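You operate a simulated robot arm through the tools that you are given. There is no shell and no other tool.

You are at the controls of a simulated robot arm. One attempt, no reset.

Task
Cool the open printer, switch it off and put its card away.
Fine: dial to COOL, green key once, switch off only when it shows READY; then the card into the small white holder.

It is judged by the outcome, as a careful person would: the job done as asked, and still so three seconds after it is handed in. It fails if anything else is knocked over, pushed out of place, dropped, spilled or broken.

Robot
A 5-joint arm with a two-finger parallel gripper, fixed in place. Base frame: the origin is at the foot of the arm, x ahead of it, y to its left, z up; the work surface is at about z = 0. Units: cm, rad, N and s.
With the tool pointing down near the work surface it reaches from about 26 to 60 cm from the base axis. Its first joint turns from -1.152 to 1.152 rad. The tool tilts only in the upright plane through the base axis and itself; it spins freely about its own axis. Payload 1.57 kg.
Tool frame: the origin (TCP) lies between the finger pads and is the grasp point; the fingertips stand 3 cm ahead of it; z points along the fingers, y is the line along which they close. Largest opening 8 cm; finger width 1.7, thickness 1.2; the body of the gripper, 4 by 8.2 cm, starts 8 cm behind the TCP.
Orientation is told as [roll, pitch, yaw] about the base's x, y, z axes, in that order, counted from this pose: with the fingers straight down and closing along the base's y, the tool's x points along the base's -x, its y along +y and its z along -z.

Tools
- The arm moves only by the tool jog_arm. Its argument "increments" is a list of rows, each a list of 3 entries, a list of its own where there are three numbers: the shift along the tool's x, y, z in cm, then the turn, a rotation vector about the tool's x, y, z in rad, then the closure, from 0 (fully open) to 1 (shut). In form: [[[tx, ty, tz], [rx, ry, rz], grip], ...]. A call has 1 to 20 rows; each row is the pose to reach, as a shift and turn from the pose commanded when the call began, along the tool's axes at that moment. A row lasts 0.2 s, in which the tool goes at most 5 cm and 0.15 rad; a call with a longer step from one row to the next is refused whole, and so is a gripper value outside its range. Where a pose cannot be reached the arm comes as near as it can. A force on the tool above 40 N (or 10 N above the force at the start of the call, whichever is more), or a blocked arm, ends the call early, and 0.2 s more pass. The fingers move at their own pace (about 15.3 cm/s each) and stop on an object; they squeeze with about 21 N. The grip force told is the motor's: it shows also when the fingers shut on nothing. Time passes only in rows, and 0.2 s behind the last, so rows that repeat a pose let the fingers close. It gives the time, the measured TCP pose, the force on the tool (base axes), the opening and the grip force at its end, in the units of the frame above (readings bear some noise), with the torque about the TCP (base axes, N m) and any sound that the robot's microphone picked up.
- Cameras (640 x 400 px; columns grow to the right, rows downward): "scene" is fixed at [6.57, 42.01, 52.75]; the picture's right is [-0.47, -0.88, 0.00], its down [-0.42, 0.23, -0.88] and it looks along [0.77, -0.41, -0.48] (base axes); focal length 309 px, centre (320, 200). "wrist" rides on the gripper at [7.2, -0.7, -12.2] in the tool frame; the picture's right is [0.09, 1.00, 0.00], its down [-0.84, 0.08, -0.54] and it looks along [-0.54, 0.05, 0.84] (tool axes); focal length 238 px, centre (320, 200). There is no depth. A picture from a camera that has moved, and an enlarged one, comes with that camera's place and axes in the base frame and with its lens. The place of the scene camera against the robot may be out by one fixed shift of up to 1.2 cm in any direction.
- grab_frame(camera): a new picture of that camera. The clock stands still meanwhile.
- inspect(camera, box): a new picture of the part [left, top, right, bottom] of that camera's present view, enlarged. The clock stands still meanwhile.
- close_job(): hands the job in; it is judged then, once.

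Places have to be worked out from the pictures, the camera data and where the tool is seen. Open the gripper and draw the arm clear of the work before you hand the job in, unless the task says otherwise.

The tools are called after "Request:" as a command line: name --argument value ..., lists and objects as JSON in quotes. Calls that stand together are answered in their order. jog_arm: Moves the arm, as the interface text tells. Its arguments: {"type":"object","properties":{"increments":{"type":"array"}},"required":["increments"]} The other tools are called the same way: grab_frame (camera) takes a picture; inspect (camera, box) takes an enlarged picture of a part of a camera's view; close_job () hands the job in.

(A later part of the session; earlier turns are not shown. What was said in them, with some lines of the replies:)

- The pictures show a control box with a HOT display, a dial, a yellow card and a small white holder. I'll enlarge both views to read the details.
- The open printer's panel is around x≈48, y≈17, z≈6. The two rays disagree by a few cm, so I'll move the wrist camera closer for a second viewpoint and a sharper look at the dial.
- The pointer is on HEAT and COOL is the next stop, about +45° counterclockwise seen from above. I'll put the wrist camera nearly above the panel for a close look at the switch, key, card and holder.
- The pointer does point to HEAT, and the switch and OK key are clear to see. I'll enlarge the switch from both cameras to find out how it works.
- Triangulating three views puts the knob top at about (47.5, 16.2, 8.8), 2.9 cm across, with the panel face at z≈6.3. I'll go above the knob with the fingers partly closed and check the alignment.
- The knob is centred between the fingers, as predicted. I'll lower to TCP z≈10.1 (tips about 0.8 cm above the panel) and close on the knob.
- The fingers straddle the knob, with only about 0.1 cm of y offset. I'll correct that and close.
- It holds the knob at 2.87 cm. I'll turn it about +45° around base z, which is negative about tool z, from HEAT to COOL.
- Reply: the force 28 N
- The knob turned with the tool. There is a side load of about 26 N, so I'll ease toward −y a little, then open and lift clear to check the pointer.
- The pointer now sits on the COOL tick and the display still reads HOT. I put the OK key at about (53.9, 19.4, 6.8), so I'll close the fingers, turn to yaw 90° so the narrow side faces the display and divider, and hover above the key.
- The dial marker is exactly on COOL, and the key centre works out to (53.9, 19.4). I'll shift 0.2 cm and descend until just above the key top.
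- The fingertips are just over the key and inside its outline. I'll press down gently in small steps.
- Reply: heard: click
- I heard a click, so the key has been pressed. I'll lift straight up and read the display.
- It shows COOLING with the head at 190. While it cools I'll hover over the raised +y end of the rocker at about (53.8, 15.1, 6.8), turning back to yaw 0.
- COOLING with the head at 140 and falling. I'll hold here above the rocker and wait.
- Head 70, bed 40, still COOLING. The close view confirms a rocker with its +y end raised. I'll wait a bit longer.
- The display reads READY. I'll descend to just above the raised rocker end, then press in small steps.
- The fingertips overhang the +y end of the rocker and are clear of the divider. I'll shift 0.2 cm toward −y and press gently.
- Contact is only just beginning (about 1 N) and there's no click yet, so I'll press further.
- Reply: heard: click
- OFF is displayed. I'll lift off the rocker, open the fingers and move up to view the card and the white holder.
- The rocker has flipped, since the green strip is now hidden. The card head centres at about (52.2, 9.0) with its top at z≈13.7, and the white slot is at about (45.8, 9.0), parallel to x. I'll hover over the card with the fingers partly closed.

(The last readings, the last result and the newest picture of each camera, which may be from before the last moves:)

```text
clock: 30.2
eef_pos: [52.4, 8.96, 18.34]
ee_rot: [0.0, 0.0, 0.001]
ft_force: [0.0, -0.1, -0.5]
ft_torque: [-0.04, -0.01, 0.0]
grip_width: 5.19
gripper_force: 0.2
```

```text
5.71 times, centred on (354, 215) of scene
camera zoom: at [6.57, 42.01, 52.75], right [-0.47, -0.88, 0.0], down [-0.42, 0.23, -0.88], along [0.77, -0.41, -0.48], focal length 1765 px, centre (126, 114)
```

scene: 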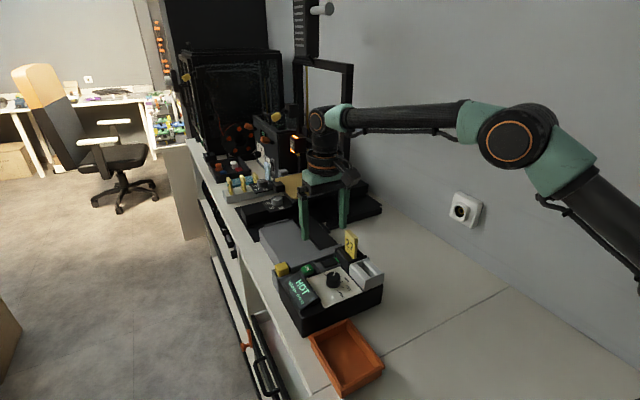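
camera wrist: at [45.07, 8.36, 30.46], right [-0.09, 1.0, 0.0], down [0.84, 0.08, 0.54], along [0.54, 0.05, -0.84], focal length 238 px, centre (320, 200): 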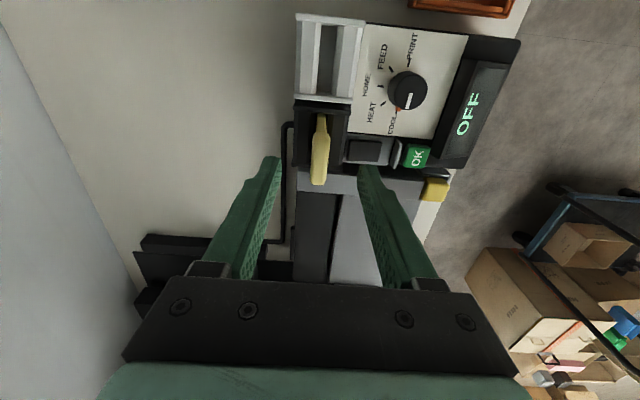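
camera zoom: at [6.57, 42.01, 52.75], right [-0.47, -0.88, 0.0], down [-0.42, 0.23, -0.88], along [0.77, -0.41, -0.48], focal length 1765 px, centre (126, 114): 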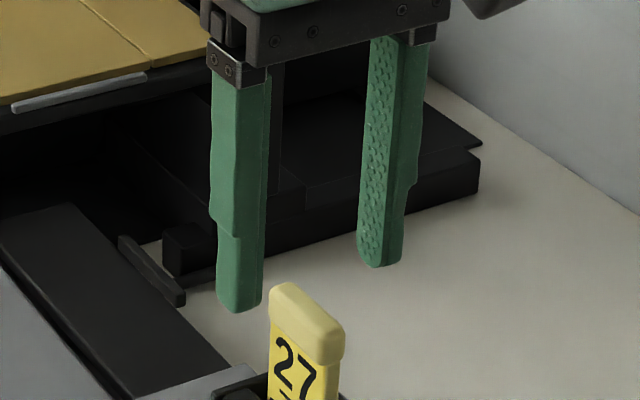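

The card head is confirmed at (52.2, 9.0, 13.8), between the fingers. I'll lower to TCP z≈12.5 and check before closing.

Request:
jog_arm --increments '[[[0.1, 0.03, 1.5], [0, 0, 0], 0.35], [[0.1, 0.03, 3], [0, 0, 0], 0.35], [[0.1, 0.03, 4.5], [0, 0, 0], 0.35], [[0.1, 0.03, 5.8], [0, 0, 0], 0.35], [[0.1, 0.03, 5.8], [0, 0, 0], 0.35]]'

Request:
inspect --camera "wrist" --box '[240, 100, 400, 200]'

Request:
inspect --camera "scene" --box '[298, 210, 410, 280]'

```text
clock: 31.4
eef_pos: [52.24, 8.94, 12.46]
ee_rot: [0.0, 0.001, 0.001]
ft_force: [-0.3, 0.1, -0.2]
ft_torque: [-0.01, 0.01, 0.02]
grip_width: 5.2
gripper_force: 0.0
```

```text
4.00 times, centred on (320, 150) of wrist
camera zoom: at [44.94, 8.36, 24.7], right [-0.09, 1.0, 0.0], down [0.84, 0.08, 0.54], along [0.54, 0.05, -0.84], focal length 953 px, centre (320, 400)
```

zoom: 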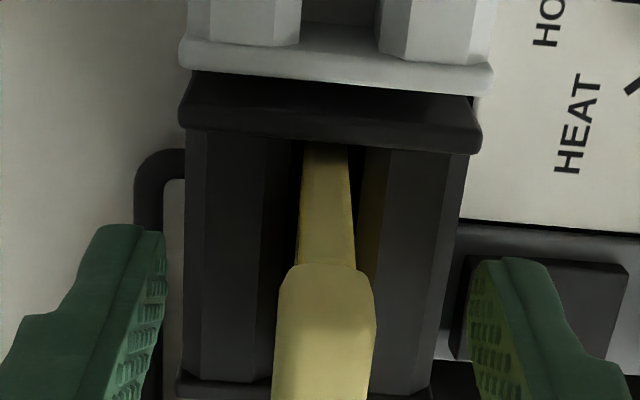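

```text
5.71 times, centred on (354, 245) of scene
camera zoom: at [6.57, 42.01, 52.75], right [-0.47, -0.88, 0.0], down [-0.42, 0.23, -0.88], along [0.77, -0.41, -0.48], focal length 1765 px, centre (126, -57)
```

zoom: 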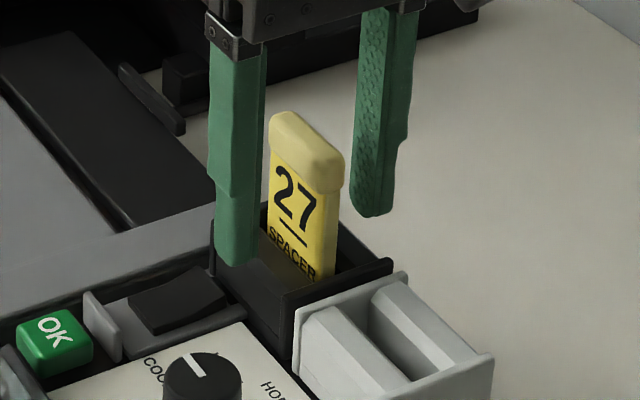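

The fingers flank the card well above the holder walls, so I'll close on it.

Request:
jog_arm --increments '[[[0, 0.03, 0], [0, 0, 0], 0.5], [[0, 0.03, 0], [0, 0, 0], 0.7], [[0, 0.03, 0], [0, 0, 0], 0.9], [[0, 0.03, 0], [0, 0, 0], 1], [[0, 0.03, 0], [0, 0, 0], 1]]'

Request:
inspect --camera "scene" --box '[298, 210, 410, 280]'

```text
clock: 32.6
eef_pos: [52.26, 9.01, 12.6]
ee_rot: [0.0, -0.001, 0.0]
ft_force: [0.9, -0.2, -0.3]
ft_torque: [0.0, 0.0, 0.03]
grip_width: 1.19
gripper_force: 21.2
```

```text
5.71 times, centred on (354, 245) of scene
camera zoom: at [6.57, 42.01, 52.75], right [-0.47, -0.88, 0.0], down [-0.42, 0.23, -0.88], along [0.77, -0.41, -0.48], focal length 1765 px, centre (126, -57)
```

zoom: 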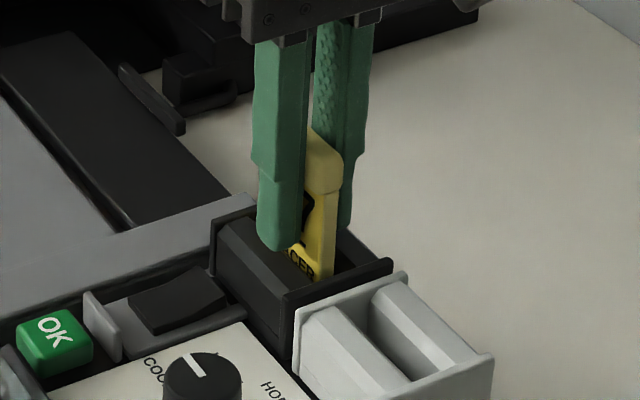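

The grip is firm on the head at 1.19 cm with almost no side load. I'll lift straight up, slowly at first.

Request:
jog_arm --increments '[[[0, 0, -0.5], [0, 0, 0], 1], [[0, 0, -1.2], [0, 0, 0], 1], [[0, 0, -2.2], [0, 0, 0], 1], [[0, 0, -3.4], [0, 0, 0], 1], [[0, 0, -4.8], [0, 0, 0], 1], [[0, 0, -6.2], [0, 0, 0], 1], [[0, 0, -7.6], [0, 0, 0], 1], [[0, 0, -9], [0, 0, 0], 1], [[0, 0, -9], [0, 0, 0], 1]]'

Request:
grab_frame --camera "scene"

Request:
inspect --camera "scene" --box '[298, 180, 410, 250]'

Request:
inspect --camera "wrist" --box '[240, 50, 400, 200]'

```text
clock: 34.6
eef_pos: [52.1, 9.03, 21.52]
ee_rot: [0.001, 0.001, 0.001]
ft_force: [-0.3, 0.5, -0.2]
ft_torque: [-0.01, 0.01, -0.01]
grip_width: 1.2
gripper_force: 21.1
```

```text
taken
```

scene: 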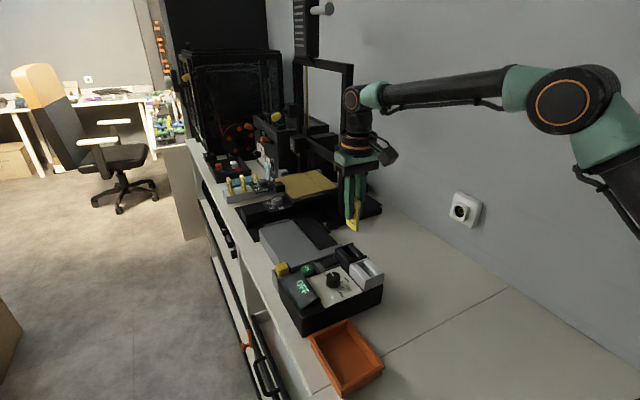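

```text
5.71 times, centred on (354, 215) of scene
camera zoom: at [6.57, 42.01, 52.75], right [-0.47, -0.88, 0.0], down [-0.42, 0.23, -0.88], along [0.77, -0.41, -0.48], focal length 1765 px, centre (126, 114)
```

zoom: 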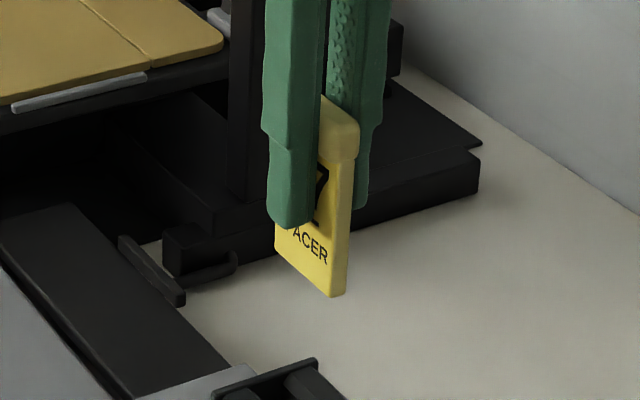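

```text
2.67 times, centred on (320, 125) of wrist
camera zoom: at [44.87, 8.38, 33.67], right [-0.09, 1.0, 0.0], down [0.84, 0.08, 0.54], along [0.54, 0.05, -0.84], focal length 636 px, centre (320, 400)
```

zoom: 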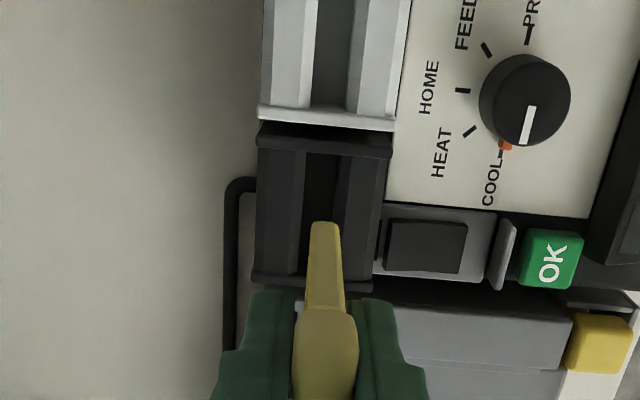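

The card is out and held upright, with its bottom about 6.1 cm below the TCP. I'll carry it −6.4 cm in x to hover over the white holder and check the alignment.

Request:
jog_arm --increments '[[[1.3, 0, 0], [0, 0, 0], 1], [[2.6, 0, 0], [0, 0, 0], 1], [[3.9, 0, 0], [0, 0, 0], 1], [[5.2, 0, 0], [0, 0, 0], 1], [[6.4, 0, 0], [0, 0, 0], 1], [[6.4, 0, 0], [0, 0, 0], 1]]'

Request:
grab_frame --camera "wrist"

Request:
inspect --camera "wrist" --box '[240, 50, 400, 200]'

Request:
inspect --camera "scene" --box '[310, 190, 422, 290]'

```text
clock: 36.0
eef_pos: [45.84, 8.86, 21.53]
ee_rot: [-0.001, 0.002, -0.001]
ft_force: [0.8, 1.0, -0.5]
ft_torque: [-0.01, 0.01, -0.01]
grip_width: 1.21
gripper_force: 20.8
```

```text
taken
camera wrist: at [38.5, 8.43, 33.64], right [-0.09, 1.0, 0.0], down [0.84, 0.08, 0.54], along [0.54, 0.05, -0.84], focal length 238 px, centre (320, 200)
```

wrist: 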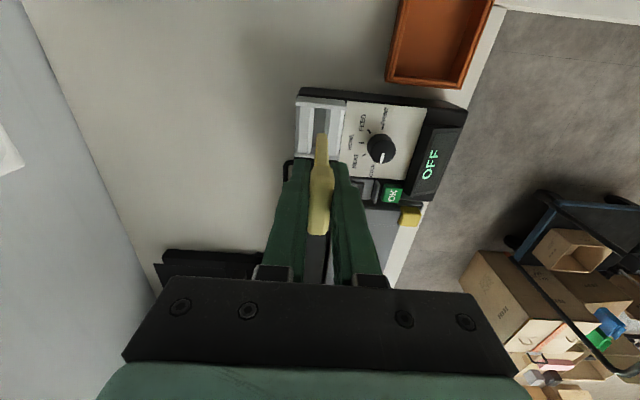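

```text
2.67 times, centred on (320, 125) of wrist
camera zoom: at [38.5, 8.43, 33.64], right [-0.09, 1.0, 0.0], down [0.84, 0.08, 0.54], along [0.54, 0.05, -0.84], focal length 636 px, centre (320, 400)
```

zoom: 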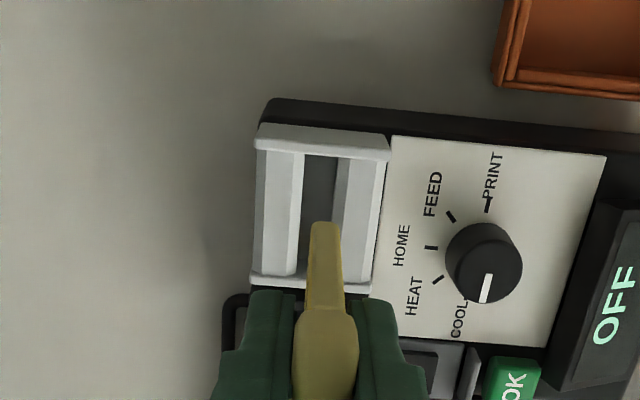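

```text
4.00 times, centred on (366, 240) of scene
camera zoom: at [6.57, 42.01, 52.75], right [-0.47, -0.88, 0.0], down [-0.42, 0.23, -0.88], along [0.77, -0.41, -0.48], focal length 1236 px, centre (136, 40)
```

zoom: 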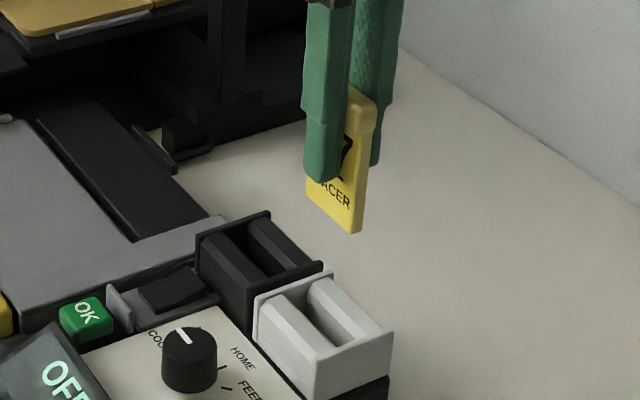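

The white holder appears here in exactly the same place relative to the tool as the black one did when I lifted the card, so the alignment matches. I'll lower most of the way, to just above the slot.

Request:
jog_arm --increments '[[[0, 0, 1.5], [0, 0, 0], 1], [[0, 0, 3], [0, 0, 0], 1], [[0, 0, 4.5], [0, 0, 0], 1], [[0, 0, 5.5], [0, 0, 0], 1], [[0, 0, 6.2], [0, 0, 0], 1], [[0, 0, 6.2], [0, 0, 0], 1]]'

Request:
inspect --camera "wrist" --box '[240, 80, 400, 200]'

Request:
inspect --camera "scene" --box '[326, 220, 422, 280]'

```text
clock: 37.4
eef_pos: [45.63, 9.04, 15.32]
ee_rot: [0.0, -0.001, 0.0]
ft_force: [0.6, 0.2, -0.6]
ft_torque: [-0.02, 0.02, 0.0]
grip_width: 1.23
gripper_force: 20.9
```

```text
3.33 times, centred on (320, 140) of wrist
camera zoom: at [38.52, 8.37, 27.5], right [-0.09, 1.0, 0.0], down [0.84, 0.08, 0.54], along [0.54, 0.05, -0.84], focal length 794 px, centre (320, 400)
```

zoom: 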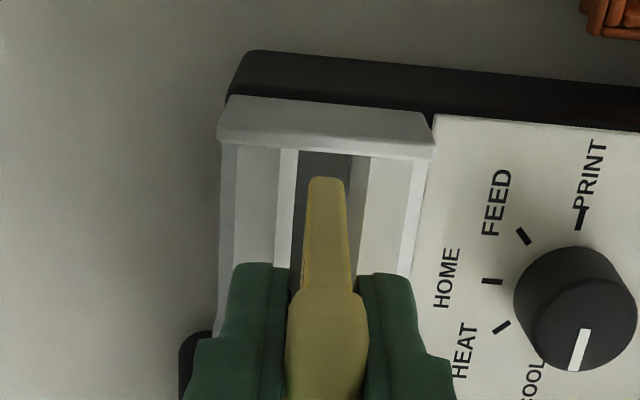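

```text
6.67 times, centred on (374, 250) of scene
camera zoom: at [6.57, 42.01, 52.75], right [-0.47, -0.88, 0.0], down [-0.42, 0.23, -0.88], along [0.77, -0.41, -0.48], focal length 2060 px, centre (-40, -133)
```

zoom: 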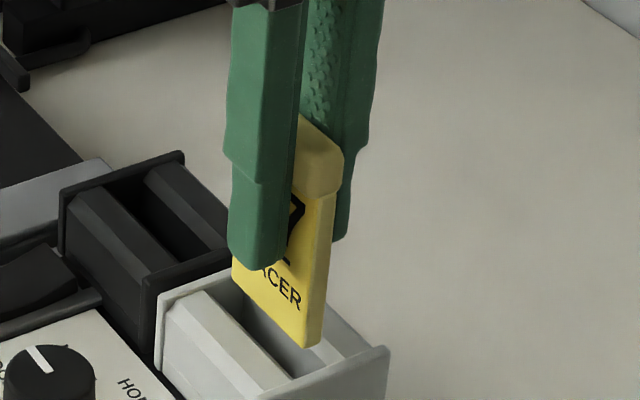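

The card's bottom edge is entering the slot, centred. I'll lower in stages and watch the force.

Request:
jog_arm --increments '[[[0, 0, 0.4], [0, 0, 0], 1], [[0, 0, 0.8], [0, 0, 0], 1], [[0, 0, 1.2], [0, 0, 0], 1], [[0, 0, 1.6], [0, 0, 0], 1], [[0, 0, 2.0], [0, 0, 0], 1]]'

Request:
inspect --camera "scene" --box '[326, 220, 422, 280]'

```text
clock: 38.6
eef_pos: [45.78, 9.08, 13.42]
ee_rot: [-0.002, 0.0, -0.001]
ft_force: [0.0, 0.1, -0.5]
ft_torque: [0.04, 0.0, 0.02]
grip_width: 1.22
gripper_force: 21.1
```

```text
6.67 times, centred on (374, 250) of scene
camera zoom: at [6.57, 42.01, 52.75], right [-0.47, -0.88, 0.0], down [-0.42, 0.23, -0.88], along [0.77, -0.41, -0.48], focal length 2060 px, centre (-40, -133)
```

zoom: 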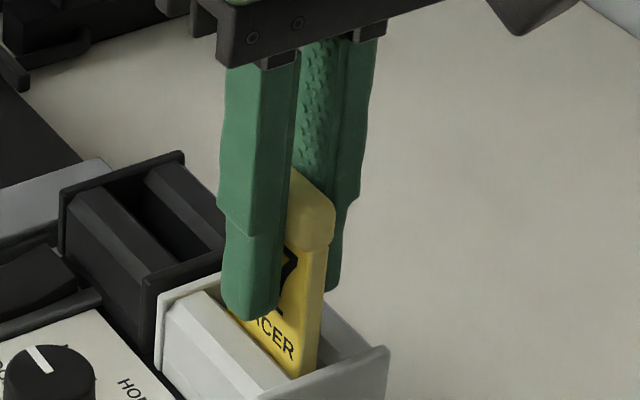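

It's sliding in with no resistance. I'll keep lowering gently until it touches the bottom.

Request:
jog_arm --increments '[[[0, 0, 0.25], [0, 0, 0], 1], [[0, 0, 0.5], [0, 0, 0], 1], [[0, 0, 0.7], [0, 0, 0], 1], [[0, 0, 0.85], [0, 0, 0], 1]]'

Request:
inspect --camera "scene" --box '[326, 220, 422, 280]'

Request:
inspect --camera "wrist" --box '[240, 80, 400, 200]'

```text
clock: 39.6
eef_pos: [45.88, 9.1, 12.49]
ee_rot: [0.0, 0.001, 0.001]
ft_force: [-2.4, -0.8, 5.1]
ft_torque: [-0.03, 0.1, -0.03]
grip_width: 1.2
gripper_force: 20.8
```

```text
6.67 times, centred on (374, 250) of scene
camera zoom: at [6.57, 42.01, 52.75], right [-0.47, -0.88, 0.0], down [-0.42, 0.23, -0.88], along [0.77, -0.41, -0.48], focal length 2060 px, centre (-40, -133)
```

zoom: 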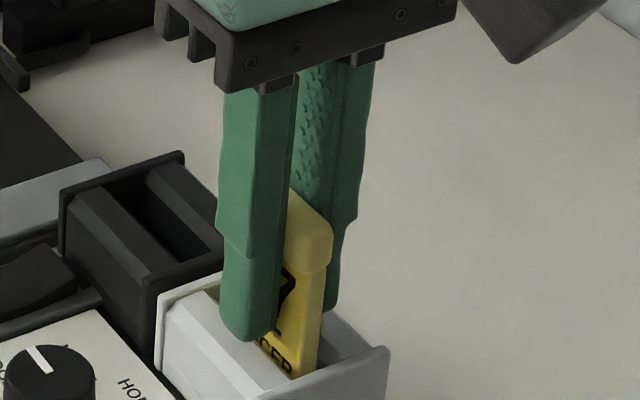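

```text
3.33 times, centred on (320, 140) of wrist
camera zoom: at [38.54, 8.43, 24.69], right [-0.09, 1.0, 0.0], down [0.84, 0.08, 0.54], along [0.54, 0.05, -0.84], focal length 794 px, centre (320, 400)
```

zoom: 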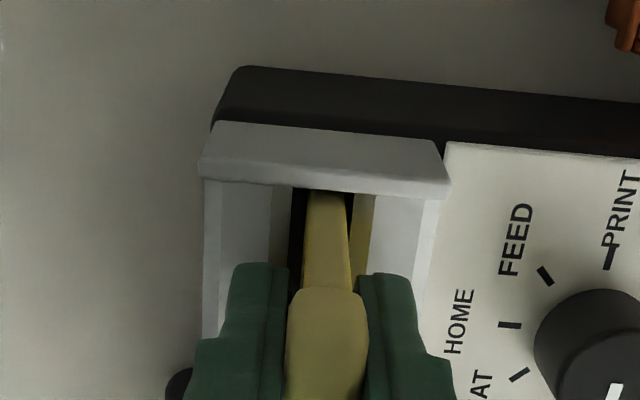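

It touched bottom with about 5 N at TCP z≈12.5, the same seating height as before. I'll open the fingers and rise straight up.

Request:
jog_arm --increments '[[[0, 0, -0.05], [0, 0, 0], 0.8], [[0, 0, -0.05], [0, 0, 0], 0.5], [[0, 0, -0.05], [0, 0, 0], 0.5], [[0, 0, -1.5], [0, 0, 0], 0.5], [[0, 0, -4], [0, 0, 0], 0.5], [[0, 0, -8], [0, 0, 0], 0.5], [[0, 0, -12], [0, 0, 0], 0.5], [[0, 0, -12], [0, 0, 0], 0.5]]'

Request:
inspect --camera "scene" --box '[250, 200, 410, 300]'

Request:
grab_frame --camera "wrist"

```text
clock: 41.4
eef_pos: [45.7, 8.99, 24.6]
ee_rot: [0.0, 0.0, 0.0]
ft_force: [-0.1, 0.1, -0.8]
ft_torque: [0.02, 0.0, 0.01]
grip_width: 3.98
gripper_force: 0.1
```

```text
4.00 times, centred on (330, 250) of scene
camera zoom: at [6.57, 42.01, 52.75], right [-0.47, -0.88, 0.0], down [-0.42, 0.23, -0.88], along [0.77, -0.41, -0.48], focal length 1236 px, centre (280, 0)
```

zoom: 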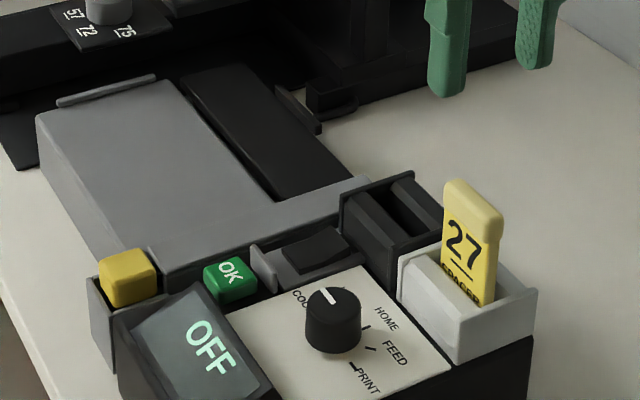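

```text
taken
camera wrist: at [38.48, 8.42, 36.7], right [-0.09, 1.0, 0.0], down [0.84, 0.08, 0.54], along [0.54, 0.05, -0.84], focal length 238 px, centre (320, 200)
```

wrist: 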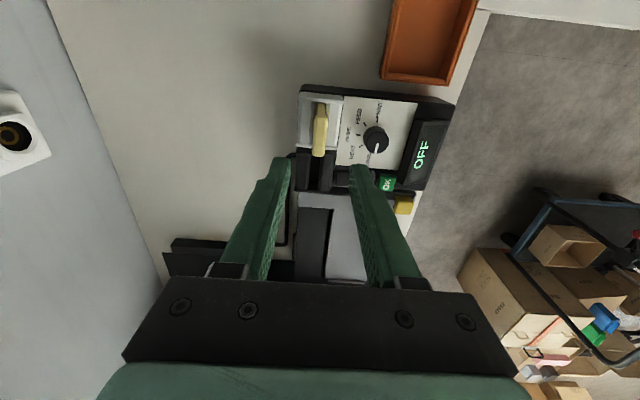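

The card stands in the white holder, the display reads OFF, the dial is on COOL, and nothing else looks disturbed. I'll open fully and draw the arm clear before handing in.

Request:
jog_arm --increments '[[[1, 0, -3], [0, 0, 0], 0.2], [[3, 0, -6], [0, 0, 0], 0], [[5, 0, -9], [0, 0, 0], 0], [[6, 0, -12], [0, 0, 0], 0], [[6, 0, -12], [0, 0, 0], 0], [[6, 0, -12], [0, 0, 0], 0]]'

Request:
grab_frame --camera "scene"

Request:
inspect --camera "scene" --box '[250, 200, 410, 300]'

```text
clock: 42.8
eef_pos: [39.83, 9.06, 36.43]
ee_rot: [0.001, -0.001, 0.0]
ft_force: [0.8, -0.2, 0.6]
ft_torque: [-0.01, -0.02, -0.01]
grip_width: 8.01
gripper_force: 0.0
```

```text
taken
```

scene: 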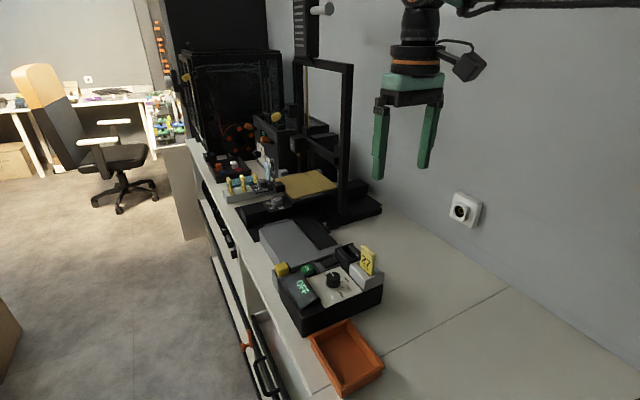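

```text
4.00 times, centred on (330, 250) of scene
camera zoom: at [6.57, 42.01, 52.75], right [-0.47, -0.88, 0.0], down [-0.42, 0.23, -0.88], along [0.77, -0.41, -0.48], focal length 1236 px, centre (280, 0)
```

zoom: 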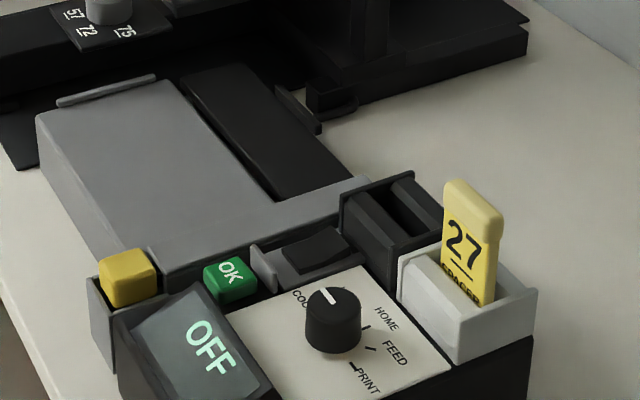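

Everything is as asked: dial on COOL, printer OFF, card 27 in the white holder, arm clear with the gripper open. I'm handing in the job.

Request:
close_job

```text
The job is handed in.
```

The open printer is cooled and switched off, and its card is in the small white holder. I've handed the job in, but no verdict has come back yet.

- **Cooling:** I turned the dial from HEAT to COOL and pressed the green key once. The display went to COOLING.
- **Switching off:** I pressed the switch only after the display read READY, with the head at 25 and the bed at 35. It then read OFF.
- **Card:** I moved card 27 from the black holder to the white one. It went in without resistance and stands upright at the height it had before.

In the last picture nothing else looks moved or knocked over. The arm is drawn back with the gripper open.
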